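You operate a simulated robot arm through the tools that you are given. There is no shell and no other tool. Be economical: measure what you need, move in short steps, check, and stop when the job is done.

Carry out the task below with a simulated robot arm. There is one attempt and no reset: what you move stays moved.

Task
Open the middle grey drawer, take the grey filter and put it inside, then shut the drawer. Take the brown magnet and leave it on the green plate. Take the green cloth and leave it on the top of the pipe vise. Put one of the green rings from the shelf of the grey table in the white tray. Fetch the upright green pipe and stand it on the shelf of the grey table. Put the B orange-banded pipe from the back edge of the shelf of the green table on the shelf of the grey table. Turn the speed dial to 3 rpm. Do these in any order. Set down upright: grey filter, upright green pipe, orange-banded pipe.

It is judged by the outcome, as a careful person would: the job done as asked, and still so three seconds after it is handed in. It fails if anything else is knocked over, pushed out of place, dropped, spilled or broken. Flat cloth is picked up by pressing the open fingertips on it (5 to 10 N) and closing them slowly along it; thin cloth reads only 2 to 8 mm in the jaws.

Robot
A 7-joint arm with a fingered hand on a trunk, on a base that drives. Base frame: it is fixed to the floor where the robot stands at the start and does not move with it; the origin is under the middle of the robot, x ahead of it, y to its left, z up. Lengths are in mm, angles in rad, forces in N, time in s.
With the tool pointing down near the work surface it reaches from about 100 to 480 mm from the robot's upright axis, wherever it stands. Its first joint turns from -2.496 to 2.496 rad. Places, roughly: brown magnet [1000, 250, 1000]; drawer2 [900, 200, 400]; green cloth (11x7x3 cm) [-7600, 1200, 300]; green plate (11x8x1 cm) [400, 500, 900]; green rings (8x8x2 cm) [-7900, 1300, 300]; grey filter (8x7x10 cm) [1000, 100, 900]; middle grey drawer [800, 100, 500]; orange-banded pipe [-9750, 2250, 250]; shelf of the grey table [-8000, 1200, 300]; speed dial [-8000, -2300, 900]; top of the pipe vise (29x20 cm) [-4360, -2300, 880]; upright green pipe (7x7x13 cm) [-8200, 1100, 1000]; white tray (29x19x5 cm) [-5600, -400, 300]. Payload 3 kg.
The TCP is the grasp point between the finger pads, 26 mm short of the fingertips. In the tool frame z runs along the fingers and y along their closing line. The gripper opens to 148 mm. The gripper's body begins 73 mm behind the TCP. The gripper is a hand of 3 fingers: y runs from the thumb to the fingers, the wrist lies at [0, 0, -229] in the tool frame.
Orientation is that of the tool frame in the base frame, as a unit quaternion [x, y, z, w]. With the fingers straight down and closing along the base's y, the tool's x points along the base's -x, its y along +y and its z along -z.

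Tools
- The arm moves only by the tool step_arm. Its argument "increments" is a list of rows, each a list of 6 numbers: the shift along the tool's x, y, z in mm, then the turn, a rotation vector about the tool's x, y, z in rad. In form: [[tx, ty, tz, wx, wy, wz], ...]. A call has 1 to 10 rows; each row is the pose to reach, as a shift and turn from the pose commanded when the call began, along the tool's axes at that moment. Each row takes 0.2 s and may step no farther than 50 mm and 0.15 rad from the row before; otherwise, the whole call is refused. Where a pose cannot be reached the arm comes as near as it can. A force on the tool above 40 N (or 10 N above the force at the start of the call, whichever is more), or a blocked arm, ends the call early, and 0.2 s more pass. In this call time passes only in rows, and 0.2 s behind the last. It gives the time, the measured TCP pose, the force on the tool (base axes), the opening and the grip force at its end, in the units of the frame above (readings bear some noise), with the torque about the TCP (base axes, N m) and any sound that the robot's microphone picked up.
- Cameras (640 x 400 px; columns grow to the right, rows downward): "scene" is now at [151.4, 3.9, 1683.6]; the picture's right is [0.06, -1.00, -0.00], its down [-0.82, -0.05, -0.58] and it looks along [0.58, 0.03, -0.82] (base axes); focal length 268 px, centre (320, 200). "wrist" rides on the gripper at [68, -39, -90] in the tool frame; the picture's right is [0.50, 0.87, 0.00], its down [-0.66, 0.38, -0.65] and it looks along [-0.57, 0.33, 0.76] (tool axes); focal length 222 px, centre (320, 200).
- snapshot(camera): a new picture of that camera. The clock stands still meanwhile.
- move_column(by): slides the trunk up (or, below 0, down) by that many mm; the arm and the scene camera ride with it, the base frame stays. It gives what a move gives, with no picture.
- base_move(legs): drives the robot by 1 to 6 legs, each [ahead, left, turn to the left] in mm, mm and rad, along the robot's own axes; the way and the turn of a leg run together, so that a leg with both is an arc; at most 1500 mm and 3.142 rad a leg. The arm and the cameras ride along, it lands a little off, and it stops where it bumps. It gives what a move gives.
- finger_targets(finger1, finger2, thumb_bend): sets how far each is bent, from 0 (flat) to 1 (curled in); at 0.3 the hand is open as for a grip, at 0.7 the pads meet at the TCP. One left out holds its place. A second passes; each finger stops where it meets its share of the squeeze, and holds until it gets a number again. It is the only way to open and close the hand. It gives what a move gives, with no picture; readings hold the bend of each and the force on the fingers (four entries, about 0 where the hand has none), thumb and palm.
- turn_head(pan, tilt): turns the head with the scene camera to pan (to the left, within 1.501 rad either way) and tilt (down, from -0.506 to 1.204), counted from straight ahead of the robot. It gives what a move gives.
- pixel_to_xyz(camera, pixels): for up to 12 pixels [column, row] of the newest picture of that camera ("zoom" is the newest enlarged one), the place [x, y, z] in the base frame of the surface seen there, good to about 2 mm. The clock stands still meanwhile.
- enlarge(camera, box): a new picture of the part [left, top, right, bottom] of that camera's present view, enlarged. The clock stands still meanwhile.
- job_done(): hands the job in; it is judged then, once.

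Go step by step. Measure first, check grasps and placings, and put right what went wrong. The budget is 145 turns and 180 pictures, counting those below and the enlarged ones. Unless the task says otherwise, let go and move clear before handing in, and close with one line.

The tools are called after "Call:" by a JSON object that holds its "method" and its "body". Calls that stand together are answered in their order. step_arm: Moves the arm, as the interface text tells. Its arguments: {"type":"object","properties":{"increments":{"type":"array"}},"required":["increments"]} The other tools are called the same way: move_column (by) slides the trunk up or down; finger_targets (finger1, finger2, thumb_bend) moves the fingers one by one; base_move (legs) drives the base; turn_head (pan, tilt) turns the head that bears the scene camera; snapshot (camera) takes a picture; pixel_to_xyz (camera, pixels) gives the place of the surface under pixels of a picture; enlarge (camera, box) takes an enlarged picture of a part of a camera's view; job_done () hands the job in.

At the start:

```text
clock: 0.0
tcp_pos: [882.8, -199.3, 1214.2]
ee_rot: [0.001, 1.0, 0.001, 0.0]
contact_force: [-0.3, -1.2, 0.5]
moment: [0.03, -0.01, -0.02]
finger_gap: 147.6
grip_force: 0.1
shape: jaw
bend: [0.3, 0.3, 0.3]
finger forces: [0.1, 0.1, 0.1, 0.0, 0.1, 0.1]
trunk travel left (down, up): [-625.0, 265.0]
robot x, y, heading: [-3.4, -1.8, 0.003]
head pan, tilt: [0.058, 0.955]
```

scene: 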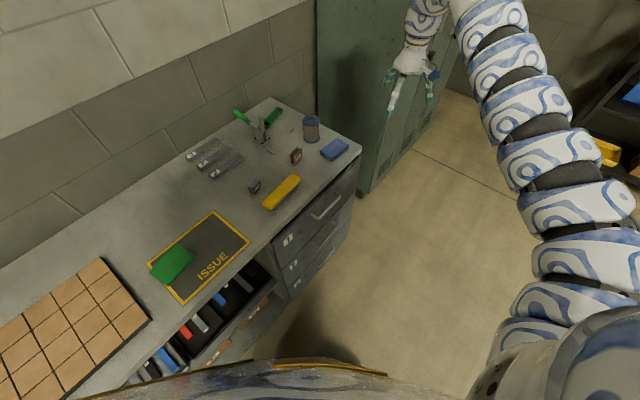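
wrist: 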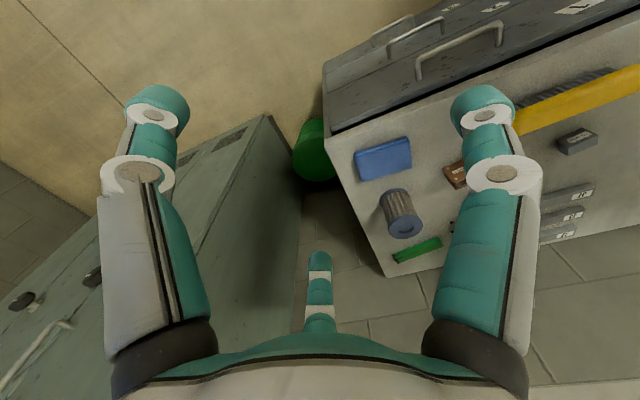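

The scene picture shows the bench with the filter near (311,125), the magnet near (296,155), the plate near (172,265) and drawer fronts near (310,235). I'll measure these.

Call:
{"method": "pixel_to_xyz", "body": {"camera": "scene", "pixels": [[311, 119], [311, 135], [296, 153], [297, 161], [172, 263], [325, 208], [327, 235], [290, 241], [293, 265], [296, 283], [360, 160], [270, 245]]}}

Call:
{"method": "enlarge", "body": {"camera": "scene", "box": [180, 90, 380, 310]}}

```text
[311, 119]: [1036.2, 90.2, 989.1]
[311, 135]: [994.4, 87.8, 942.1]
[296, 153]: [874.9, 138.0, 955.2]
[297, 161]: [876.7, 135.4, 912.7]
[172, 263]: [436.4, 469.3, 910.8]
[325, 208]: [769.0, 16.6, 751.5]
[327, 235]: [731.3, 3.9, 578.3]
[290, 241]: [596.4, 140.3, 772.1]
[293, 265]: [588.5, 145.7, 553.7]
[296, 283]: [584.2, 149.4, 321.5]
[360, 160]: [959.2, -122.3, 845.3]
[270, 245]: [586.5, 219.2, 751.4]
```

```text
1.82 times, centred on (280, 200) of scene
```

zoom: 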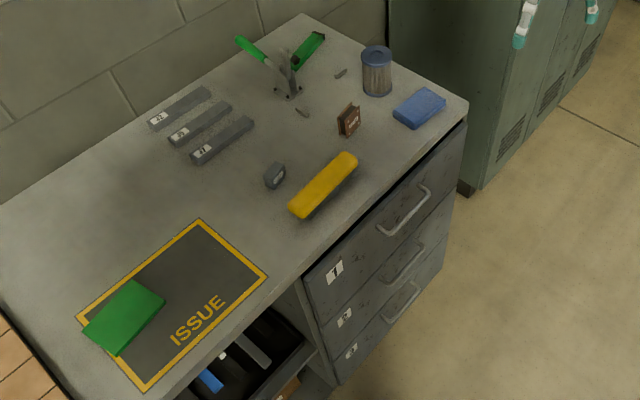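

The drawer fronts face along about (-0.58,-0.81). I'll measure handles and objects in the zoom.

Call:
{"method": "pixel_to_xyz", "body": {"camera": "zoom", "pixels": [[427, 190], [382, 231], [406, 213], [423, 246], [386, 279], [404, 266], [400, 305], [334, 272], [345, 318], [349, 112], [346, 122], [355, 118]]}}

Call:
{"method": "enlarge", "body": {"camera": "scene", "box": [270, 180, 360, 300]}}

Call:
{"method": "enlarge", "body": {"camera": "scene", "box": [240, 100, 360, 200]}}

```text
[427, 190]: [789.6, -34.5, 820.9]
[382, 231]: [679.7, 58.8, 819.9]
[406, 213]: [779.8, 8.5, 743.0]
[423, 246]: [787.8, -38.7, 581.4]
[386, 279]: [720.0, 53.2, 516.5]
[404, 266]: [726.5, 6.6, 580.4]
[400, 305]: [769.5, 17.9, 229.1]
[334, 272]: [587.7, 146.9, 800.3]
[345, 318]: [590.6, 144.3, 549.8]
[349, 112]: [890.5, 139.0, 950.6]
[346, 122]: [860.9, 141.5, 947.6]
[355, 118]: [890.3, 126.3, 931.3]
```

```text
3.33 times, centred on (315, 240) of scene
```

zoom: 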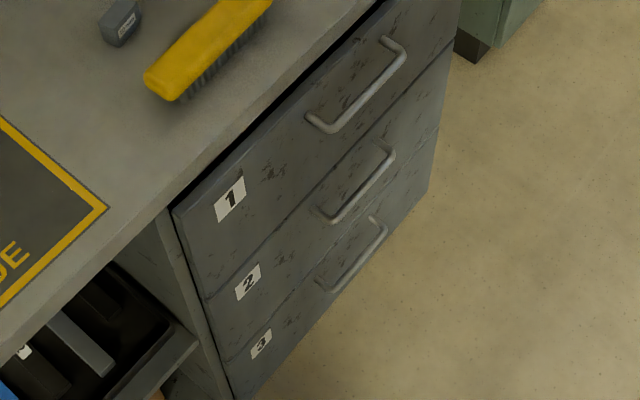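

```text
4.00 times, centred on (300, 150) of scene
```

zoom: 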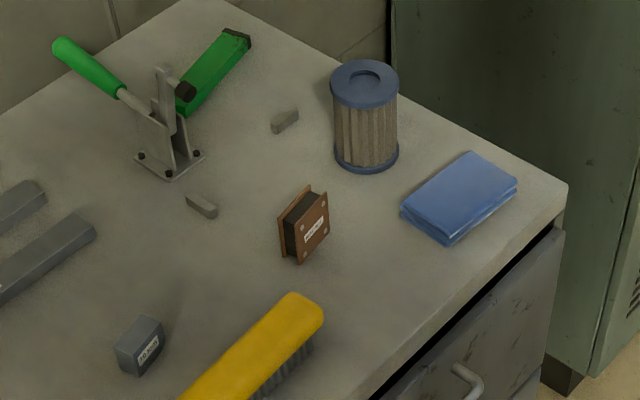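

The handles are horizontal bars, with drawer 2's bar at about z 580. Its face normal heading is 0.954 rad. I'll retract the arm before driving and look around with the head.

Call:
{"method": "step_arm", "body": {"increments": [[50, 0, 0, 0, 0, 0], [100, 0, 0, 0, 0, 0], [150, 0, 0, 0, 0, 0], [200, 0, 0, 0, 0, 0], [250, 0, 0, 0, 0, 0], [300, 0, 0, 0, 0, 0], [350, 0, 0, 0, 0, 0], [400, 0, 0, 0, 0, 0]]}}

Call:
{"method": "turn_head", "body": {"pan": -0.9, "tilt": 0.6}}

Call:
{"method": "snapshot", "body": {"camera": "scene"}}

```text
clock: 1.8
tcp_pos: [810.5, -190.7, 1236.6]
ee_rot: [-0.001, 1.0, 0.001, -0.001]
contact_force: [-0.1, -1.2, 0.5]
moment: [-0.01, 0.01, 0.01]
finger_gap: 147.7
grip_force: 0.0
shape: jaw
bend: [0.3, 0.3, 0.3]
finger forces: [0.0, 0.1, 0.1, 0.1, 0.0, 0.1]
out of reach, approached as far as the arm can: row 2, 3, 4, 5, 6, 7, 8
trunk travel left (down, up): [-625.0, 265.0]
robot x, y, heading: [-0.3, 0.6, 0.003]
head pan, tilt: [0.058, 0.955]
```

```text
clock: 3.0
tcp_pos: [811.1, -190.7, 1236.2]
ee_rot: [0.0, 1.0, 0.0, -0.001]
contact_force: [0.4, -0.1, 0.5]
moment: [0.01, -0.01, 0.02]
finger_gap: 147.9
grip_force: 0.2
shape: jaw
bend: [0.3, 0.3, 0.3]
finger forces: [0.1, 0.0, 0.0, 0.0, 0.0, 0.0]
trunk travel left (down, up): [-625.0, 265.0]
robot x, y, heading: [-1.4, 0.6, -0.006]
head pan, tilt: [-0.901, 0.6]
```

```text
174 pictures are left
```

scene: 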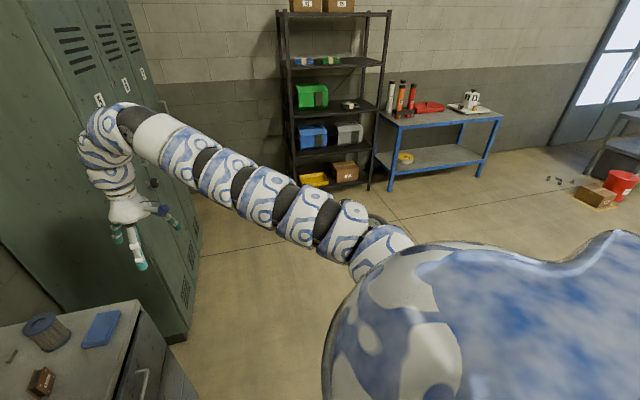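

The arm is extended from the right shoulder and can't retract at this height. I'll measure the locker and furniture for driving room.

Call:
{"method": "pixel_to_xyz", "body": {"camera": "scene", "pixels": [[187, 335], [199, 250], [138, 303], [375, 250], [290, 184], [390, 190], [140, 200], [46, 318], [260, 240]]}}

Call:
{"method": "step_arm", "body": {"increments": [[0, 0, 50, 0, 0, 0], [0, 0, 100, 0, 0, 0], [40, 0, 140, 0, 0, 0], [80, 0, 170, 0, 0, 0], [120, 0, 200, 0, 0, 0]]}}

```text
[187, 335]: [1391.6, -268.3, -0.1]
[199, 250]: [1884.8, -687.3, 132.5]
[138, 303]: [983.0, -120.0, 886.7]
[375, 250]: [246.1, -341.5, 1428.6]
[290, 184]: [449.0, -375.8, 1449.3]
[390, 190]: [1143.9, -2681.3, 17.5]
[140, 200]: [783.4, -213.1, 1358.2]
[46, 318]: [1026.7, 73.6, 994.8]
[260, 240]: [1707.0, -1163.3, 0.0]
```

```text
refused: row 3 steps farther than a row can; nothing moved
```

There's a wide gap between bench and locker. I'll bring the hand down and in.

Call:
{"method": "step_arm", "body": {"increments": [[0, 0, 40, 0, 0, 0], [25, 0, 70, 0, 0, 0], [60, 0, 100, 0, 0, 0], [100, 0, 120, 0, 0, 0], [145, 0, 135, 0, 0, 0], [190, 0, 145, 0, 0, 0], [235, 0, 150, 0, 0, 0]]}}

```text
clock: 4.6
tcp_pos: [812.5, -195.4, 1228.2]
ee_rot: [0.002, 1.0, 0.001, -0.001]
contact_force: [-0.6, 0.1, 0.0]
moment: [-0.01, 0.01, 0.0]
finger_gap: 148.2
grip_force: 0.0
shape: jaw
bend: [0.3, 0.3, 0.3]
finger forces: [0.1, 0.0, 0.1, 0.1, 0.0, 0.0]
out of reach, approached as far as the arm can: row 1, 2, 3, 4, 5, 6, 7
trunk travel left (down, up): [-625.0, 265.0]
robot x, y, heading: [-3.0, 0.2, 0.003]
head pan, tilt: [-0.901, 0.6]
```

Still stuck, perhaps from a stale far target or wrist limit. I'll try tilting the tool forward.

Call:
{"method": "step_arm", "body": {"increments": [[0, 0, 0, 0, -0.14, 0], [0, 0, 0, 0, -0.28, 0], [0, 0, 0, 0, -0.42, 0], [0, 0, 0, 0, -0.56, 0], [0, 0, 0, 0, -0.7, 0], [0, 0, 0, 0, -0.84, 0]]}}

```text
clock: 6.0
tcp_pos: [895.8, -187.6, 1299.3]
ee_rot: [-0.131, 0.971, -0.02, 0.198]
contact_force: [-0.1, 0.0, -0.7]
moment: [0.03, -0.01, 0.01]
finger_gap: 147.7
grip_force: 0.0
shape: jaw
bend: [0.3, 0.3, 0.3]
finger forces: [0.0, 0.0, 0.0, 0.0, 0.0, 0.0]
out of reach, approached as far as the arm can: row 1, 2, 3, 4, 5, 6
trunk travel left (down, up): [-625.0, 265.0]
robot x, y, heading: [-3.2, -2.8, -0.0]
head pan, tilt: [-0.901, 0.6]
```

The tool tilted partly but odd. Let me see the arm's shape.

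Call:
{"method": "turn_head", "body": {"pan": -0.8, "tilt": 0.3}}

Call:
{"method": "snapshot", "body": {"camera": "scene"}}

Call:
{"method": "pixel_to_xyz", "body": {"camera": "scene", "pixels": [[100, 200], [150, 220], [200, 250], [250, 280], [300, 300], [350, 330], [400, 340]]}}

```text
clock: 6.8
tcp_pos: [896.2, -186.4, 1300.1]
ee_rot: [-0.131, 0.972, -0.02, 0.196]
contact_force: [0.2, 0.8, -0.1]
moment: [-0.01, 0.01, 0.03]
finger_gap: 148.0
grip_force: 0.0
shape: jaw
bend: [0.3, 0.3, 0.3]
finger forces: [0.1, 0.0, 0.0, 0.0, 0.0, 0.0]
trunk travel left (down, up): [-625.0, 265.0]
robot x, y, heading: [-0.1, -0.6, 0.004]
head pan, tilt: [-0.799, 0.3]
```

```text
173 pictures are left
```

scene: 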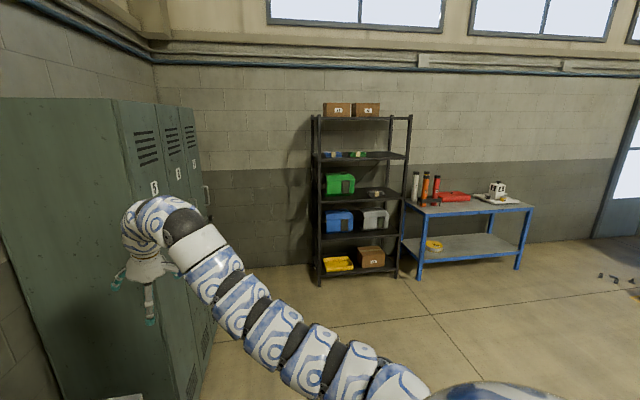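

```text
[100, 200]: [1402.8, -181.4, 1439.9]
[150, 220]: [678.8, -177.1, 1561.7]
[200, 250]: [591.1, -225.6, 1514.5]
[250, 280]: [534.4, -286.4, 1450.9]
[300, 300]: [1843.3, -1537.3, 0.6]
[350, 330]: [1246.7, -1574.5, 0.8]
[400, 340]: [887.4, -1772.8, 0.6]
```

I'll test with a small move to see whether the arm follows from the present pose: 40 mm forward and down.

Call:
{"method": "step_arm", "body": {"increments": [[0, 40, 0, 0, 0, 0], [0, 80, 0, 0, 0, 0]]}}

```text
clock: 7.4
tcp_pos: [909.7, -148.3, 1256.1]
ee_rot: [-0.132, 0.971, -0.02, 0.196]
contact_force: [-0.3, -0.5, -0.7]
moment: [-0.06, 0.0, -0.05]
finger_gap: 148.0
grip_force: 0.0
shape: jaw
bend: [0.3, 0.3, 0.3]
finger forces: [0.0, 0.0, 0.0, 0.0, 0.0, 0.0]
out of reach, approached as far as the arm can: row 1, 2
trunk travel left (down, up): [-625.0, 265.0]
robot x, y, heading: [0.1, -1.7, -0.004]
head pan, tilt: [-0.799, 0.3]
```

It follows partly. I'll try going straight down in base axes.

Call:
{"method": "step_arm", "body": {"increments": [[18, 4, 44, 0, 0, 0], [36, 9, 88, 0, 0, 0], [54, 13, 132, 0, 0, 0], [72, 17, 176, 0, 0, 0], [90, 22, 220, 0, 0, 0]]}}

```text
clock: 8.6
tcp_pos: [904.2, -149.2, 1016.8]
ee_rot: [-0.132, 0.971, -0.018, 0.197]
contact_force: [0.3, 0.5, 0.6]
moment: [0.0, 0.03, -0.03]
finger_gap: 148.4
grip_force: 0.1
shape: jaw
bend: [0.3, 0.3, 0.3]
finger forces: [0.1, 0.0, 0.0, 0.0, 0.1, 0.0]
trunk travel left (down, up): [-625.0, 265.0]
robot x, y, heading: [-0.6, -2.0, 0.003]
head pan, tilt: [-0.799, 0.3]
```

Down works well. Now retract toward the robot.

Call:
{"method": "step_arm", "body": {"increments": [[43, 12, -19, 0, 0, 0], [86, 24, -38, 0, 0, 0], [129, 36, -57, 0, 0, 0], [172, 48, -76, 0, 0, 0], [215, 60, -95, 0, 0, 0], [258, 72, -114, 0, 0, 0], [301, 84, -133, 0, 0, 0]]}}

```text
clock: 10.2
tcp_pos: [653.8, -146.0, 1022.8]
ee_rot: [-0.131, 0.972, -0.019, 0.197]
contact_force: [-0.3, 0.1, -0.7]
moment: [0.02, 0.04, 0.02]
finger_gap: 148.1
grip_force: 0.0
shape: jaw
bend: [0.3, 0.3, 0.3]
finger forces: [0.0, 0.0, 0.0, 0.1, 0.1, 0.0]
out of reach, approached as far as the arm can: row 6, 7
trunk travel left (down, up): [-625.0, 265.0]
robot x, y, heading: [0.6, -0.4, -0.005]
head pan, tilt: [-0.799, 0.3]
```

The arm is now folded to x≈654. I'll drive to face the drawers square, standing back about 700 mm from the front.

Call:
{"method": "base_move", "body": {"legs": [[337, -545, 0], [0, 0, 0.954]]}}

Call:
{"method": "turn_head", "body": {"pan": 0, "tilt": 0.75}}

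Call:
{"method": "snapshot", "body": {"camera": "scene"}}

```text
clock: 16.2
tcp_pos: [837.0, -83.1, 1021.7]
ee_rot: [-0.564, 0.802, 0.074, 0.183]
contact_force: [-0.4, -0.2, 0.4]
moment: [-0.02, -0.01, 0.01]
finger_gap: 148.0
grip_force: 0.1
shape: jaw
bend: [0.3, 0.3, 0.3]
finger forces: [0.0, 0.0, 0.1, 0.0, 0.0, 0.1]
trunk travel left (down, up): [-625.0, 265.0]
robot x, y, heading: [344.5, -532.5, 0.961]
head pan, tilt: [-0.799, 0.3]
```

```text
clock: 17.3
tcp_pos: [838.4, -81.7, 1021.9]
ee_rot: [-0.565, 0.801, 0.075, 0.182]
contact_force: [-0.6, -0.3, 0.0]
moment: [0.01, 0.02, -0.01]
finger_gap: 147.8
grip_force: 0.1
shape: jaw
bend: [0.3, 0.3, 0.3]
finger forces: [0.0, 0.0, 0.0, 0.0, 0.0, 0.1]
trunk travel left (down, up): [-625.0, 265.0]
robot x, y, heading: [340.8, -534.6, 0.965]
head pan, tilt: [0.0, 0.75]
```

```text
172 pictures are left
```

scene: 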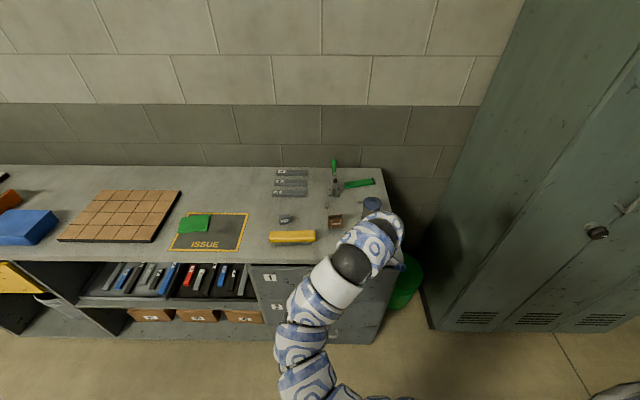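

Robot is square to the drawers. I'll pitch the tool to horizontal while above bench level.

Call:
{"method": "step_arm", "body": {"increments": [[0, 0, 0, 0, -0.145, 0], [0, 0, 0, 0, -0.29, 0], [0, 0, 0, 0, -0.435, 0], [0, 0, 0, 0, -0.58, 0], [0, 0, 0, 0, -0.725, 0], [0, 0, 0, 0, -0.87, 0], [0, 0, 0, 0, -1.015, 0], [0, 0, 0, 0, -1.16, 0]]}}

```text
clock: 19.3
tcp_pos: [923.7, -99.0, 1136.5]
ee_rot: [-0.194, 0.588, 0.479, 0.622]
contact_force: [-0.7, -0.2, 0.6]
moment: [0.0, 0.0, 0.01]
finger_gap: 148.1
grip_force: 0.2
shape: jaw
bend: [0.3, 0.3, 0.3]
finger forces: [0.1, 0.0, 0.0, 0.0, 0.0, 0.0]
out of reach, approached as far as the arm can: row 1, 2, 3, 4, 5, 6, 7
trunk travel left (down, up): [-625.0, 265.0]
robot x, y, heading: [341.8, -537.9, 0.964]
head pan, tilt: [0.0, 0.75]
stopped in row 8: the arm was blocked; the commanded pose is now the measured one
```

Blocked while tilting; the tool is nearly horizontal now (z axis [0.55,0.81,0.23]), about 230 mm right of the robot. I'll pull back and go down to give the arm room.

Call:
{"method": "step_arm", "body": {"increments": [[-10, 4, -44, 0, 0, 0], [-19, 9, -87, 0, 0, 0], [22, -6, -98, 0, 0, 0], [63, -20, -108, 0, 0, 0], [104, -35, -119, 0, 0, 0], [145, -49, -129, 0, 0, 0], [186, -64, -140, 0, 0, 0]]}}

Call:
{"method": "snapshot", "body": {"camera": "scene"}}

```text
clock: 21.1
tcp_pos: [888.4, -157.4, 910.8]
ee_rot: [-0.193, 0.589, 0.479, 0.621]
contact_force: [-0.6, 0.2, -0.4]
moment: [0.02, -0.03, 0.0]
finger_gap: 148.0
grip_force: 0.1
shape: jaw
bend: [0.3, 0.3, 0.3]
finger forces: [0.1, 0.0, 0.0, 0.0, 0.0, 0.1]
out of reach, approached as far as the arm can: row 1, 2
trunk travel left (down, up): [-625.0, 265.0]
robot x, y, heading: [340.4, -532.6, 0.96]
head pan, tilt: [0.0, 0.75]
stopped in row 7: the arm was blocked; the commanded pose is now the measured one
```

```text
171 pictures are left
```

scene: 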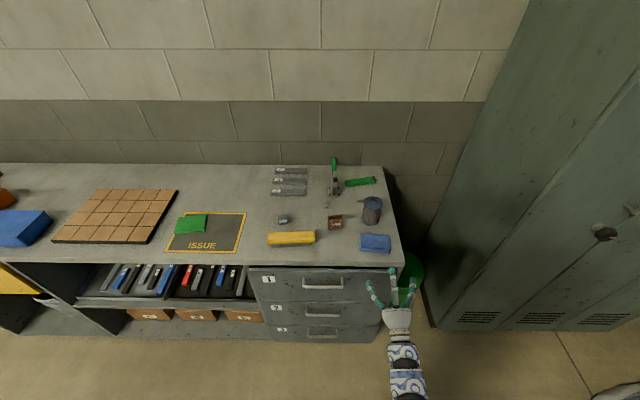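

No obstacle near the hand; it tilts up 0.23 rad. Now roll the hand so it closes vertically.

Call:
{"method": "step_arm", "body": {"increments": [[0, 0, 0, 0, 0, 0.14], [0, 0, 0, 0, 0, 0.28], [0, 0, 0, 0, 0, 0.42], [0, 0, 0, 0, 0, 0.56], [0, 0, 0, 0, 0, 0.7], [0, 0, 0, 0, 0, 0.84], [0, 0, 0, 0, 0, 0.98], [0, 0, 0, 0, 0, 1.1], [0, 0, 0, 0, 0, 1.22]]}}

Call:
{"method": "move_column", "body": {"by": -200}}

```text
clock: 23.3
tcp_pos: [885.7, -147.4, 914.6]
ee_rot: [0.179, 0.594, 0.747, 0.241]
contact_force: [0.4, 0.3, 0.4]
moment: [0.02, -0.02, 0.01]
finger_gap: 147.9
grip_force: 0.1
shape: jaw
bend: [0.3, 0.3, 0.3]
finger forces: [0.1, 0.0, 0.1, 0.1, 0.0, 0.0]
trunk travel left (down, up): [-625.0, 265.0]
robot x, y, heading: [343.0, -536.7, 0.958]
head pan, tilt: [0.0, 0.75]
stopped in row 9: the arm was blocked; the commanded pose is now the measured one
```

```text
clock: 25.5
tcp_pos: [878.1, -171.7, 717.7]
ee_rot: [0.179, 0.587, 0.753, 0.237]
contact_force: [-0.3, 0.7, -0.5]
moment: [-0.01, 0.01, 0.01]
finger_gap: 148.0
grip_force: 0.0
shape: jaw
bend: [0.3, 0.3, 0.3]
finger forces: [0.0, 0.0, 0.1, 0.1, 0.1, 0.1]
trunk travel left (down, up): [-425.0, 465.0]
robot x, y, heading: [339.7, -532.7, 0.961]
head pan, tilt: [0.0, 0.75]
```

The closing line is now vertical. I'll level the tool, lower the trunk and shift left to line up with handle 2.

Call:
{"method": "step_arm", "body": {"increments": [[0, 0, 0, 0.12, 0, 0], [0, 0, 0, 0.24, 0, 0]]}}

Call:
{"method": "move_column", "body": {"by": -137}}

Call:
{"method": "base_move", "body": {"legs": [[0, 215, 0]]}}

Call:
{"method": "turn_head", "body": {"pan": -0.2, "tilt": 0.95}}

Call:
{"method": "snapshot", "body": {"camera": "scene"}}

Call:
{"method": "snapshot", "body": {"camera": "wrist"}}

```text
clock: 26.1
tcp_pos: [888.4, -170.4, 710.7]
ee_rot: [0.208, 0.673, 0.68, 0.204]
contact_force: [0.6, -0.3, 0.3]
moment: [0.04, 0.01, 0.01]
finger_gap: 148.2
grip_force: 0.0
shape: jaw
bend: [0.3, 0.3, 0.3]
finger forces: [0.1, 0.0, 0.0, 0.0, 0.0, 0.1]
trunk travel left (down, up): [-425.0, 465.0]
robot x, y, heading: [339.6, -531.7, 0.959]
head pan, tilt: [0.0, 0.75]
```

```text
clock: 27.7
tcp_pos: [880.4, -170.3, 581.4]
ee_rot: [0.209, 0.677, 0.678, 0.197]
contact_force: [-0.4, -0.8, 0.7]
moment: [-0.01, 0.03, 0.0]
finger_gap: 147.8
grip_force: 0.1
shape: jaw
bend: [0.3, 0.3, 0.3]
finger forces: [0.0, 0.0, 0.1, 0.0, 0.1, 0.0]
trunk travel left (down, up): [-288.0, 602.0]
robot x, y, heading: [339.6, -532.1, 0.96]
head pan, tilt: [0.0, 0.75]
```

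```text
clock: 29.4
tcp_pos: [710.1, -49.4, 580.5]
ee_rot: [0.208, 0.674, 0.681, 0.197]
contact_force: [0.1, -0.1, 0.4]
moment: [0.02, -0.02, -0.03]
finger_gap: 148.3
grip_force: 0.1
shape: jaw
bend: [0.3, 0.3, 0.3]
finger forces: [0.0, 0.0, 0.0, 0.0, 0.1, 0.0]
trunk travel left (down, up): [-288.0, 602.0]
robot x, y, heading: [171.5, -416.0, 0.958]
head pan, tilt: [0.0, 0.75]
```

```text
clock: 30.1
tcp_pos: [705.1, -44.9, 579.1]
ee_rot: [0.203, 0.676, 0.681, 0.192]
contact_force: [-0.4, 0.1, -0.9]
moment: [-0.02, -0.01, -0.02]
finger_gap: 147.9
grip_force: 0.0
shape: jaw
bend: [0.3, 0.3, 0.3]
finger forces: [0.0, 0.0, 0.0, 0.1, 0.0, 0.1]
trunk travel left (down, up): [-288.0, 602.0]
robot x, y, heading: [172.2, -409.0, 0.962]
head pan, tilt: [-0.201, 0.949]
```

```text
170 pictures are left
```

scene: 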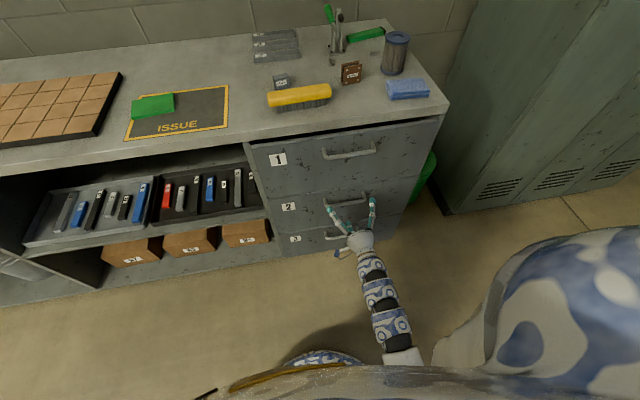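

```text
169 pictures are left
```

wrist: 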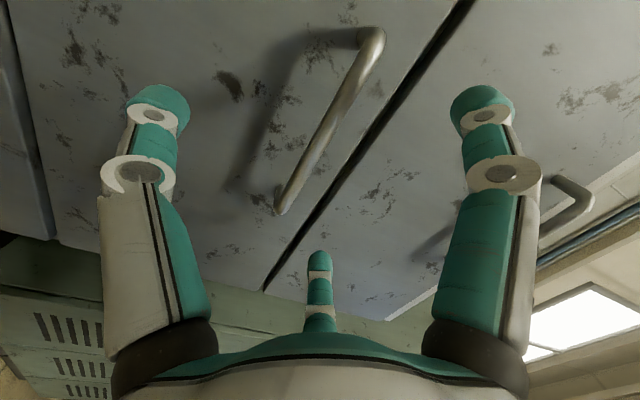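

The wrist picture shows handle 2's bar from (375,40) to (280,210), between the fingers. Measuring it.

Call:
{"method": "pixel_to_xyz", "body": {"camera": "wrist", "pixels": [[368, 50], [350, 90], [330, 130], [310, 165], [283, 208], [400, 150], [250, 120]]}}

Call:
{"method": "enlarge", "body": {"camera": "scene", "box": [270, 130, 430, 260]}}

```text
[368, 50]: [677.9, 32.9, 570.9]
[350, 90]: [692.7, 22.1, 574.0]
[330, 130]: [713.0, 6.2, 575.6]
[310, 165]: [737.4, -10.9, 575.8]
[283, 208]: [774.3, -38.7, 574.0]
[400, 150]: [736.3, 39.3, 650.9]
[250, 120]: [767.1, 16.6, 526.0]
```

```text
3.08 times, centred on (350, 195) of scene
```

zoom: 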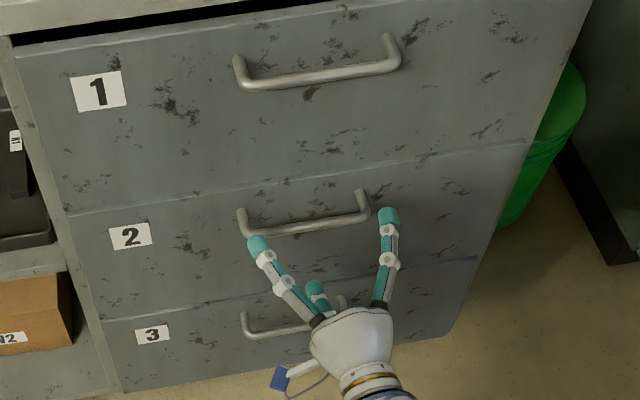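

The bar lies at n≈422 and z≈577, and the TCP is at n≈371, t 601, z 579. Advance 47 mm and close.

Call:
{"method": "step_arm", "body": {"increments": [[0, 0, 24, 0, 0, 0], [0, 0, 47, 0, 0, 0]]}}

Call:
{"method": "finger_targets", "body": {"finger1": 0.7, "finger2": 0.7, "thumb_bend": 0.7}}

Call:
{"method": "enlarge", "body": {"camera": "scene", "box": [270, 130, 430, 260]}}

```text
clock: 30.7
tcp_pos: [730.3, -0.6, 580.9]
ee_rot: [0.199, 0.675, 0.679, 0.208]
contact_force: [0.2, 0.6, 0.2]
moment: [0.02, 0.04, -0.01]
finger_gap: 147.8
grip_force: 0.1
shape: jaw
bend: [0.3, 0.3, 0.3]
finger forces: [0.0, 0.1, 0.0, 0.0, 0.0, 0.1]
trunk travel left (down, up): [-288.0, 602.0]
robot x, y, heading: [172.4, -417.0, 0.963]
head pan, tilt: [-0.201, 0.949]
```

```text
clock: 31.7
tcp_pos: [727.7, -0.7, 578.0]
ee_rot: [0.197, 0.678, 0.677, 0.207]
contact_force: [1.1, 0.5, 0.4]
moment: [0.01, 0.0, 0.0]
finger_gap: 0.4
grip_force: 0.7
shape: fingers
bend: [0.69, 0.69, 0.7]
finger forces: [0.9, 0.0, 0.0, 0.0, 0.0, 0.0]
trunk travel left (down, up): [-288.0, 602.0]
robot x, y, heading: [170.4, -416.0, 0.964]
head pan, tilt: [-0.201, 0.949]
```

```text
3.08 times, centred on (350, 195) of scene
```

zoom: 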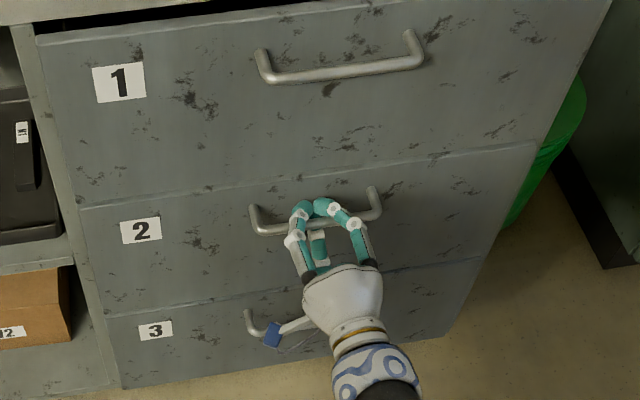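

The gap reads 0.4, so the bar is not squarely between pads. Checking with the wrist camera.

Call:
{"method": "snapshot", "body": {"camera": "wrist"}}

Call:
{"method": "enlarge", "body": {"camera": "scene", "box": [320, 165, 380, 205]}}

```text
166 pictures are left
```

wrist: 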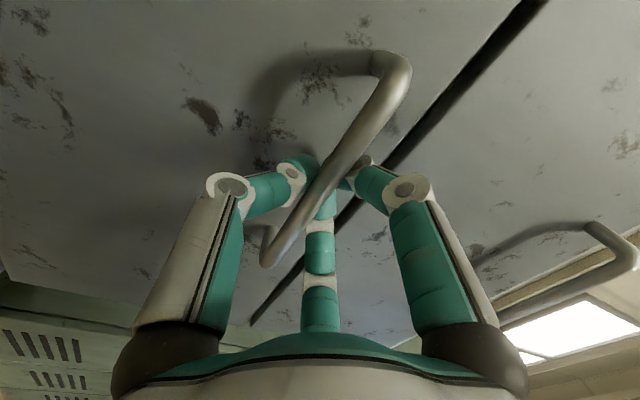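

```text
10.00 times, centred on (350, 185) of scene
```

zoom: 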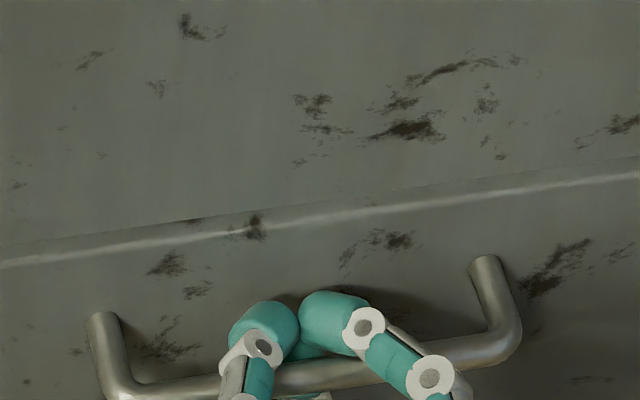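

The fingertips wrap behind the bar, forming a hook. I'll pull by driving back 260 mm.

Call:
{"method": "base_move", "body": {"legs": [[-130, 0, 0], [-130, 0, 0]]}}

Call:
{"method": "snapshot", "body": {"camera": "scene"}}

```text
clock: 33.9
tcp_pos: [576.9, -218.9, 576.9]
ee_rot: [0.198, 0.679, 0.676, 0.207]
contact_force: [-0.2, -0.4, 0.0]
moment: [-0.01, 0.0, -0.01]
finger_gap: 0.8
grip_force: 0.2
shape: fingers
bend: [0.69, 0.7, 0.7]
finger forces: [0.2, 0.1, 0.1, 0.0, 0.1, 0.0]
trunk travel left (down, up): [-288.0, 602.0]
robot x, y, heading: [15.7, -629.8, 0.965]
head pan, tilt: [-0.201, 0.949]
```

```text
164 pictures are left
```

scene: 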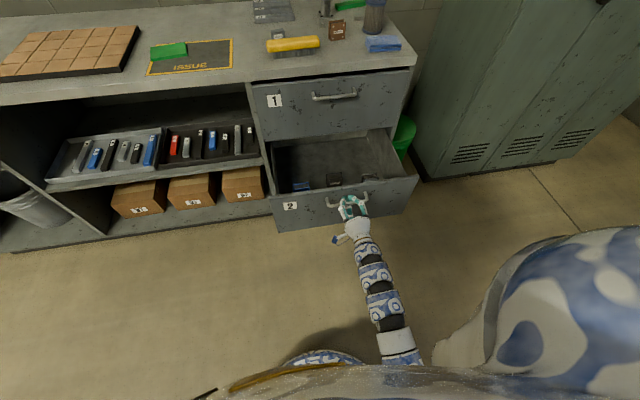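

The drawer slid open. I'll look inside it and measure.

Call:
{"method": "enlarge", "body": {"camera": "scene", "box": [250, 110, 430, 230]}}

Call:
{"method": "pixel_to_xyz", "body": {"camera": "zoom", "pixels": [[115, 165], [270, 180], [200, 150], [350, 130], [170, 260], [300, 260], [470, 230], [420, 190], [540, 165], [100, 300], [580, 240], [250, 125]]}}

```text
3.33 times, centred on (340, 170) of scene
```

zoom: 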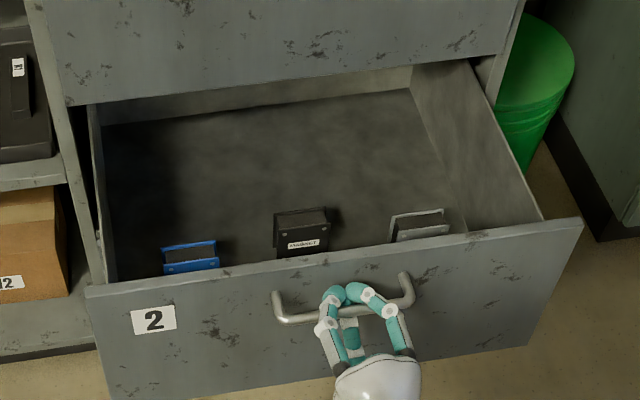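

```text
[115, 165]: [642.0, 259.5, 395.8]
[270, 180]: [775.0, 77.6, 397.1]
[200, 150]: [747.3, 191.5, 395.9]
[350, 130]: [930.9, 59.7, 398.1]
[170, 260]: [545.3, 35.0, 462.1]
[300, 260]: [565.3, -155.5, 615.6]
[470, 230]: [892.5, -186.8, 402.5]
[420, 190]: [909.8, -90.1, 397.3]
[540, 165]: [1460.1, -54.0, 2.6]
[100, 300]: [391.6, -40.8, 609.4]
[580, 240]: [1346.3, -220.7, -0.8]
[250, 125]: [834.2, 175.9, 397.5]
```

The drawer floor is at z 397 and three blocks stand near the front. I'll pull 45 mm more for room, then release.

Call:
{"method": "base_move", "body": {"legs": [[-45, 0, 0]]}}

Call:
{"method": "finger_targets", "body": {"finger1": 0.3, "finger2": 0.3, "thumb_bend": 0.3}}

Call:
{"method": "base_move", "body": {"legs": [[-120, 0, 0]]}}

Call:
{"method": "enlarge", "body": {"camera": "scene", "box": [230, 70, 430, 230]}}

```text
clock: 34.8
tcp_pos: [551.1, -254.6, 577.8]
ee_rot: [0.197, 0.679, 0.677, 0.206]
contact_force: [0.7, 0.4, 0.1]
moment: [-0.01, 0.0, -0.04]
finger_gap: 0.3
grip_force: 0.1
shape: fingers
bend: [0.69, 0.7, 0.7]
finger forces: [0.1, 0.0, 0.1, 0.0, 0.0, 0.0]
trunk travel left (down, up): [-288.0, 602.0]
robot x, y, heading: [-4.0, -664.4, 0.961]
head pan, tilt: [-0.201, 0.949]
```

```text
clock: 35.8
tcp_pos: [550.4, -254.4, 580.2]
ee_rot: [0.197, 0.678, 0.677, 0.207]
contact_force: [-0.8, -0.3, -0.4]
moment: [-0.02, -0.01, -0.01]
finger_gap: 126.6
grip_force: 0.0
shape: fingers
bend: [0.3, 0.3, 0.3]
finger forces: [0.0, 0.1, 0.0, 0.0, 0.1, 0.0]
trunk travel left (down, up): [-288.0, 602.0]
robot x, y, heading: [-6.0, -666.4, 0.96]
head pan, tilt: [-0.201, 0.949]
```

```text
clock: 37.0
tcp_pos: [481.8, -353.6, 578.3]
ee_rot: [0.199, 0.678, 0.676, 0.207]
contact_force: [-1.0, -0.3, 0.6]
moment: [-0.01, -0.02, 0.01]
finger_gap: 126.6
grip_force: 0.0
shape: fingers
bend: [0.3, 0.3, 0.3]
finger forces: [0.0, 0.0, 0.1, 0.0, 0.1, 0.0]
trunk travel left (down, up): [-288.0, 602.0]
robot x, y, heading: [-74.8, -766.4, 0.963]
head pan, tilt: [-0.201, 0.949]
```

```text
2.50 times, centred on (330, 150) of scene
```

zoom: 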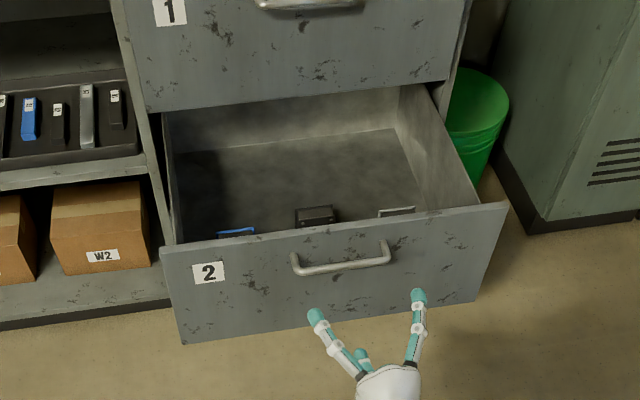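

The drawer is open about 310 mm (front at n≈149). Now turn the tool back to pointing down: roll back, then pitch.

Call:
{"method": "step_arm", "body": {"increments": [[0, 0, 0, 0, 0, -0.15], [0, 0, 0, 0, 0, -0.3], [0, 0, 0, 0, 0, -0.45], [0, 0, 0, 0, 0, -0.6], [0, 0, 0, 0, 0, -0.75], [0, 0, 0, 0, 0, -0.9], [0, 0, 0, 0, 0, -1.05], [0, 0, 0, 0, 0, -1.2], [0, 0, 0, 0, 0, -1.35], [0, 0, 0, 0, 0, -1.5]]}}

Call:
{"method": "step_arm", "body": {"increments": [[0, 0, 0, 0, 0.15, 0], [0, 0, 0, 0, 0.3, 0], [0, 0, 0, 0, 0.45, 0], [0, 0, 0, 0, 0.6, 0], [0, 0, 0, 0, 0.75, 0], [0, 0, 0, 0, 0.9, 0], [0, 0, 0, 0, 1.05, 0], [0, 0, 0, 0, 1.2, 0], [0, 0, 0, 0, 1.35, 0], [0, 0, 0, 0, 1.5, 0]]}}

Call:
{"method": "move_column", "body": {"by": 280}}

```text
clock: 39.2
tcp_pos: [479.0, -358.0, 585.3]
ee_rot: [-0.316, 0.628, 0.356, 0.616]
contact_force: [0.0, -0.1, -0.4]
moment: [-0.02, 0.0, -0.02]
finger_gap: 126.7
grip_force: 0.1
shape: fingers
bend: [0.3, 0.3, 0.3]
finger forces: [0.1, 0.0, 0.0, 0.0, 0.1, 0.0]
trunk travel left (down, up): [-288.0, 602.0]
robot x, y, heading: [-71.3, -766.3, 0.958]
head pan, tilt: [-0.201, 0.949]
```

```text
clock: 41.4
tcp_pos: [479.4, -359.3, 586.6]
ee_rot: [-0.474, 0.879, 0.044, 0.021]
contact_force: [0.8, 0.6, 0.6]
moment: [-0.06, 0.01, 0.0]
finger_gap: 127.2
grip_force: 0.2
shape: fingers
bend: [0.3, 0.3, 0.3]
finger forces: [0.0, 0.0, 0.0, 0.1, 0.0, 0.0]
out of reach, approached as far as the arm can: row 4, 5, 6, 7
trunk travel left (down, up): [-288.0, 602.0]
robot x, y, heading: [-77.9, -765.2, 0.963]
head pan, tilt: [-0.201, 0.949]
```

```text
clock: 44.2
tcp_pos: [478.0, -358.2, 867.1]
ee_rot: [-0.474, 0.879, 0.046, 0.022]
contact_force: [0.0, 0.4, -0.3]
moment: [0.0, 0.0, 0.0]
finger_gap: 127.1
grip_force: 0.0
shape: fingers
bend: [0.3, 0.3, 0.3]
finger forces: [0.0, 0.0, 0.0, 0.0, 0.0, 0.0]
trunk travel left (down, up): [-568.0, 322.0]
robot x, y, heading: [-75.0, -764.0, 0.964]
head pan, tilt: [-0.201, 0.949]
```

Tool points down now. Raise the trunk above bench objects, drive forward to the right, and look.

Call:
{"method": "move_column", "body": {"by": 230}}

Call:
{"method": "base_move", "body": {"legs": [[430, -185, 0]]}}

Call:
{"method": "turn_head", "body": {"pan": -0.2, "tilt": 0.9}}

Call:
{"method": "snapshot", "body": {"camera": "scene"}}

Call:
{"method": "snapshot", "body": {"camera": "wrist"}}

```text
clock: 46.7
tcp_pos: [479.7, -358.3, 1096.8]
ee_rot: [-0.474, 0.879, 0.047, 0.023]
contact_force: [-0.7, 0.1, 0.0]
moment: [-0.01, -0.01, 0.0]
finger_gap: 127.2
grip_force: 0.0
shape: fingers
bend: [0.3, 0.3, 0.3]
finger forces: [0.0, 0.1, 0.0, 0.1, 0.0, 0.0]
trunk travel left (down, up): [-798.0, 92.0]
robot x, y, heading: [-73.0, -766.5, 0.957]
head pan, tilt: [-0.201, 0.949]
```

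```text
clock: 49.5
tcp_pos: [872.7, -99.6, 1096.2]
ee_rot: [-0.479, 0.877, 0.046, 0.022]
contact_force: [0.1, -0.1, -0.2]
moment: [0.01, 0.04, 0.0]
finger_gap: 127.2
grip_force: 0.0
shape: fingers
bend: [0.3, 0.3, 0.3]
finger forces: [0.1, 0.0, 0.1, 0.0, 0.0, 0.0]
trunk travel left (down, up): [-798.0, 92.0]
robot x, y, heading: [322.0, -518.4, 0.972]
head pan, tilt: [-0.201, 0.949]
```

```text
clock: 50.1
tcp_pos: [872.5, -99.6, 1097.1]
ee_rot: [-0.479, 0.876, 0.046, 0.023]
contact_force: [0.2, -0.1, -0.5]
moment: [0.06, 0.03, 0.04]
finger_gap: 127.1
grip_force: 0.1
shape: fingers
bend: [0.3, 0.3, 0.3]
finger forces: [0.0, 0.0, 0.0, 0.0, 0.1, 0.0]
trunk travel left (down, up): [-798.0, 92.0]
robot x, y, heading: [320.7, -516.9, 0.978]
head pan, tilt: [-0.201, 0.901]
```

```text
161 pictures are left
```

scene: 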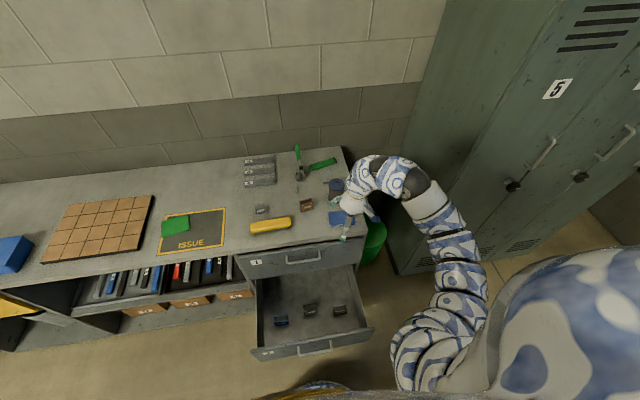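

```text
160 pictures are left
```

wrist: 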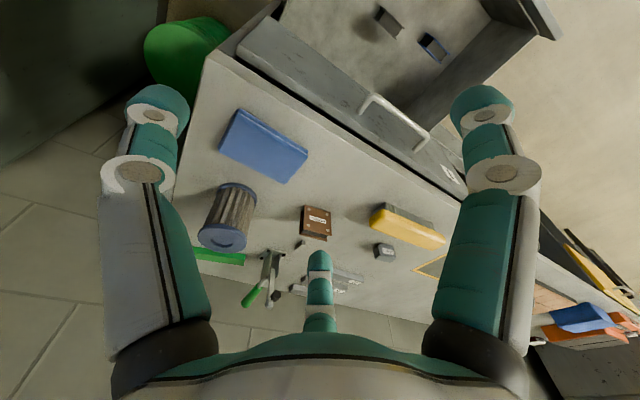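

The wrist picture shows the filter at (228,217) and magnet at (316,222). Measuring them and the drawer blocks.

Call:
{"method": "pixel_to_xyz", "body": {"camera": "wrist", "pixels": [[222, 240], [202, 236], [244, 240], [222, 210], [240, 205], [316, 211], [303, 222], [330, 224], [318, 236], [263, 145]]}}

Call:
{"method": "enlarge", "body": {"camera": "scene", "box": [240, 140, 400, 360]}}

Call:
{"method": "pixel_to_xyz", "body": {"camera": "scene", "pixels": [[282, 317], [282, 326], [309, 307], [309, 315], [340, 308], [341, 315], [300, 345], [335, 181], [335, 190], [300, 290], [330, 285]]}}

```text
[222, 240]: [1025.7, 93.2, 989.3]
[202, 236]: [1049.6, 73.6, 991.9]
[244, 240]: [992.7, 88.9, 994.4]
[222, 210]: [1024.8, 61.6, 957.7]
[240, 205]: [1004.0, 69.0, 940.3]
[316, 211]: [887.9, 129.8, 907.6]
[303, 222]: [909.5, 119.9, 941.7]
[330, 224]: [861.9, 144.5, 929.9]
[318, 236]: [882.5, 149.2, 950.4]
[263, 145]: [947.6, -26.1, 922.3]
```

```text
1.82 times, centred on (320, 250) of scene
```

zoom: 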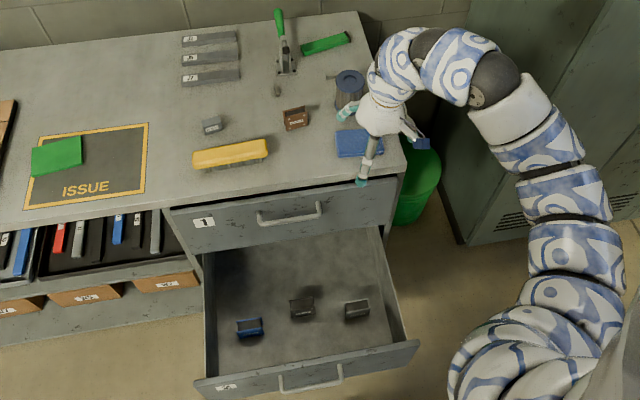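

```text
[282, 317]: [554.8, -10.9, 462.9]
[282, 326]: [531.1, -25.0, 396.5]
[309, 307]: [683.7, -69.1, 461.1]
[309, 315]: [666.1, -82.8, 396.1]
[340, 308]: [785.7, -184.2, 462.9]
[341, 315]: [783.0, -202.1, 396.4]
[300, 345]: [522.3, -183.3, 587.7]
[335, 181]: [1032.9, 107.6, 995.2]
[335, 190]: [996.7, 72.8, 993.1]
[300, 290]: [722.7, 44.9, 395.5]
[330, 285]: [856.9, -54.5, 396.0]
```

The filter's centre is about (1022, 90), top 995. I'll level the tool and move above it.

Call:
{"method": "step_arm", "body": {"increments": [[-48, -5, 4, 0.012, 0.017, 0], [-96, -10, 8, 0.024, 0.034, 0], [-144, -14, 11, 0.036, 0.05, 0], [-192, -19, 15, 0.048, 0.067, 0], [-239, -24, 19, 0.058, 0.084, 0]]}}

Call:
{"method": "snapshot", "body": {"camera": "wrist"}}

```text
clock: 51.3
tcp_pos: [1018.2, 84.8, 1091.2]
ee_rot: [-0.482, 0.876, -0.004, -0.005]
contact_force: [1.5, 3.8, 5.1]
moment: [-0.27, 0.07, 0.01]
finger_gap: 127.0
grip_force: 0.0
shape: fingers
bend: [0.3, 0.3, 0.3]
finger forces: [0.0, 0.1, 0.0, 0.0, 0.1, 0.0]
trunk travel left (down, up): [-798.0, 92.0]
robot x, y, heading: [321.4, -518.8, 0.973]
head pan, tilt: [-0.201, 0.901]
```

```text
158 pictures are left
```

wrist: 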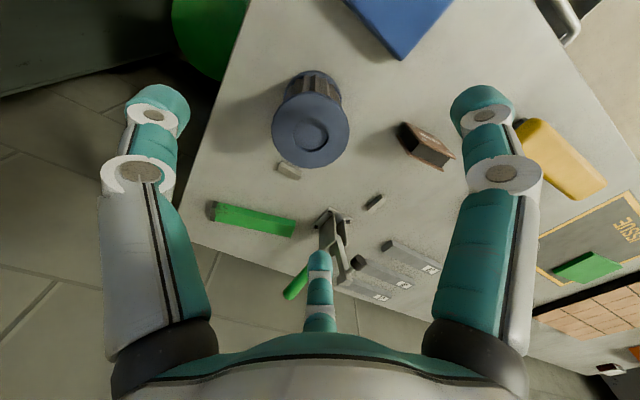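

A small contact force of 6 N appeared; possibly the far finger touches the clamp handle. Measure it.

Call:
{"method": "pixel_to_xyz", "body": {"camera": "wrist", "pixels": [[295, 285], [335, 225], [337, 265], [308, 132], [280, 140], [340, 140], [305, 160], [318, 258], [305, 125]]}}

Call:
{"method": "enlarge", "body": {"camera": "scene", "box": [270, 130, 390, 230]}}

```text
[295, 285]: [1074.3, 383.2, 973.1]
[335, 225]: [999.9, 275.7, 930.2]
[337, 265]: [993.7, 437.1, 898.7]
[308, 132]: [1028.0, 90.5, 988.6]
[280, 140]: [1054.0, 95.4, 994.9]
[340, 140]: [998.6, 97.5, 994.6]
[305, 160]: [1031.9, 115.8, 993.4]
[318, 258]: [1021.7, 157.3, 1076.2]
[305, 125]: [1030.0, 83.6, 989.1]
```

```text
4.00 times, centred on (330, 180) of scene
```

zoom: 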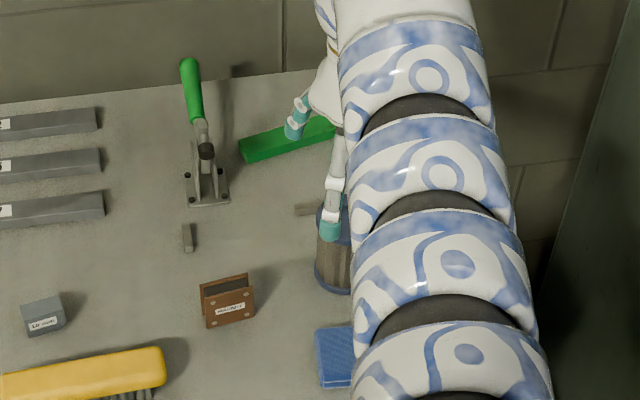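

The clamp is well clear. The filter centre is (1027,89). I'll correct and descend to z≈958.

Call:
{"method": "step_arm", "body": {"increments": [[-8, -4, 30, 0, 0, 0], [-8, -4, 65, 0, 0, 0], [-8, -4, 100, 0, 0, 0], [-8, -4, 133, 0, 0, 0]]}}

Call:
{"method": "snapshot", "body": {"camera": "wrist"}}

```text
clock: 52.3
tcp_pos: [1026.2, 96.3, 964.6]
ee_rot: [-0.481, 0.877, 0.001, -0.001]
contact_force: [0.6, -0.3, 0.0]
moment: [0.01, 0.02, -0.01]
finger_gap: 126.9
grip_force: 0.1
shape: fingers
bend: [0.3, 0.3, 0.3]
finger forces: [0.0, 0.0, 0.1, 0.0, 0.0, 0.0]
trunk travel left (down, up): [-798.0, 92.0]
robot x, y, heading: [322.1, -519.0, 0.977]
head pan, tilt: [-0.201, 0.901]
```

```text
156 pictures are left
```

wrist: 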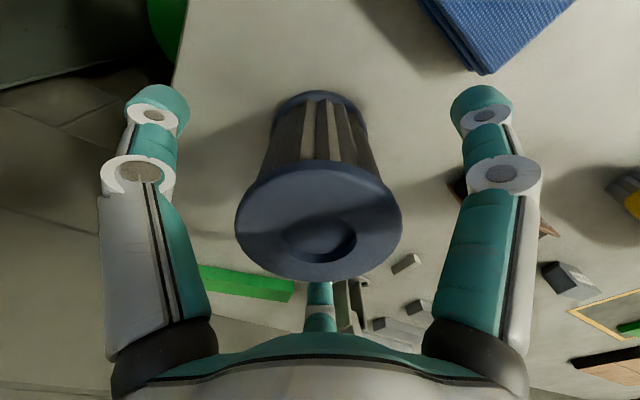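

The filter stands between the fingers (column 318). Closing gently.

Call:
{"method": "step_arm", "body": {"increments": [[5, -2, 5, 0, 0, 0]]}}

Call:
{"method": "finger_targets", "body": {"finger1": 0.45, "finger2": 0.45, "thumb_bend": 0.45}}

Call:
{"method": "finger_targets", "body": {"finger1": 0.7, "finger2": 0.7, "thumb_bend": 0.7}}

Call:
{"method": "step_arm", "body": {"increments": [[0, 0, -30, 0, 0, 0], [0, 0, -75, 0, 0, 0], [0, 0, -120, 0, 0, 0]]}}

Call:
{"method": "snapshot", "body": {"camera": "wrist"}}

```text
clock: 52.7
tcp_pos: [1025.9, 88.3, 956.7]
ee_rot: [-0.48, 0.877, 0.001, -0.002]
contact_force: [0.1, 0.1, -0.3]
moment: [-0.02, -0.01, 0.0]
finger_gap: 127.0
grip_force: 0.1
shape: fingers
bend: [0.3, 0.3, 0.3]
finger forces: [0.0, 0.0, 0.1, 0.1, 0.1, 0.0]
trunk travel left (down, up): [-798.0, 92.0]
robot x, y, heading: [329.0, -515.4, 0.977]
head pan, tilt: [-0.201, 0.901]
```

```text
clock: 53.7
tcp_pos: [1026.1, 88.5, 958.2]
ee_rot: [-0.48, 0.877, 0.002, -0.001]
contact_force: [-0.1, -0.1, 0.8]
moment: [-0.01, 0.02, 0.01]
finger_gap: 79.1
grip_force: 0.0
shape: fingers
bend: [0.45, 0.45, 0.45]
finger forces: [0.0, 0.0, 0.0, 0.0, 0.0, 0.0]
trunk travel left (down, up): [-798.0, 92.0]
robot x, y, heading: [324.1, -515.4, 0.973]
head pan, tilt: [-0.201, 0.901]
```

```text
clock: 54.7
tcp_pos: [1026.4, 90.0, 958.5]
ee_rot: [-0.481, 0.877, 0.001, 0.0]
contact_force: [0.6, -1.0, 0.3]
moment: [0.01, -0.04, -0.01]
finger_gap: 51.2
grip_force: 22.7
shape: fingers
bend: [0.52, 0.51, 0.58]
finger forces: [13.0, 13.6, 0.0, 0.0, 18.0, 0.1]
trunk travel left (down, up): [-798.0, 92.0]
robot x, y, heading: [321.7, -513.6, 0.975]
head pan, tilt: [-0.201, 0.901]
```

```text
clock: 55.5
tcp_pos: [1025.4, 88.6, 1077.8]
ee_rot: [-0.481, 0.877, 0.0, -0.002]
contact_force: [0.2, 0.1, -1.7]
moment: [0.0, -0.02, -0.03]
finger_gap: 50.8
grip_force: 22.1
shape: fingers
bend: [0.52, 0.51, 0.58]
finger forces: [12.8, 13.7, 0.1, 0.0, 17.4, 0.1]
trunk travel left (down, up): [-798.0, 92.0]
robot x, y, heading: [324.6, -514.0, 0.973]
head pan, tilt: [-0.201, 0.901]
```

```text
155 pictures are left
```

wrist: 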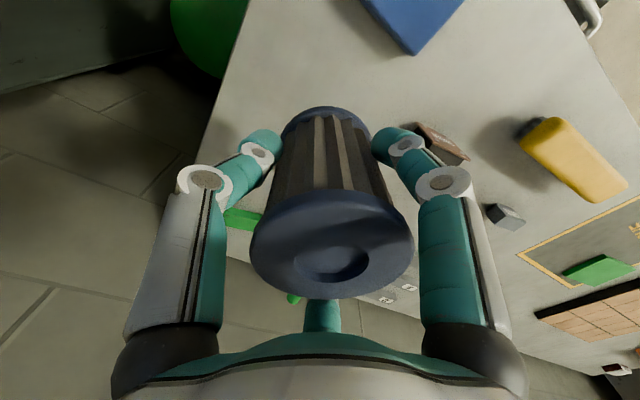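

The filter is held (grip 22 N). I'll retract the arm 200 mm and move the base back-left so it hangs over the drawer.

Call:
{"method": "step_arm", "body": {"increments": [[50, 0, 0, 0, 0, 0], [100, 0, 0, 0, 0, 0], [150, 0, 0, 0, 0, 0], [200, 0, 0, 0, 0, 0]]}}

Call:
{"method": "base_move", "body": {"legs": [[-85, 102, -0.018]]}}

Call:
{"method": "snapshot", "body": {"camera": "scene"}}

```text
clock: 56.5
tcp_pos: [916.9, -82.4, 1079.6]
ee_rot: [-0.48, 0.877, 0.0, -0.001]
contact_force: [0.1, -0.8, -1.2]
moment: [0.02, -0.03, 0.02]
finger_gap: 49.9
grip_force: 20.9
shape: fingers
bend: [0.52, 0.51, 0.59]
finger forces: [11.7, 12.9, 0.0, 0.0, 17.5, 0.0]
trunk travel left (down, up): [-798.0, 92.0]
robot x, y, heading: [325.7, -517.0, 0.974]
head pan, tilt: [-0.201, 0.901]
```

```text
clock: 57.8
tcp_pos: [788.0, -101.0, 1080.8]
ee_rot: [-0.474, 0.881, 0.001, 0.0]
contact_force: [-1.1, 0.7, -1.8]
moment: [-0.04, -0.03, -0.06]
finger_gap: 49.8
grip_force: 20.9
shape: fingers
bend: [0.52, 0.51, 0.59]
finger forces: [11.7, 13.0, 0.0, 0.0, 17.4, 0.0]
trunk travel left (down, up): [-798.0, 92.0]
robot x, y, heading: [192.5, -530.7, 0.958]
head pan, tilt: [-0.201, 0.901]
```

```text
154 pictures are left
```

scene: 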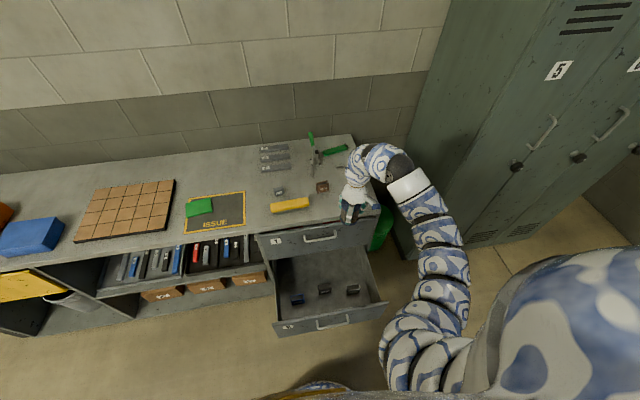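

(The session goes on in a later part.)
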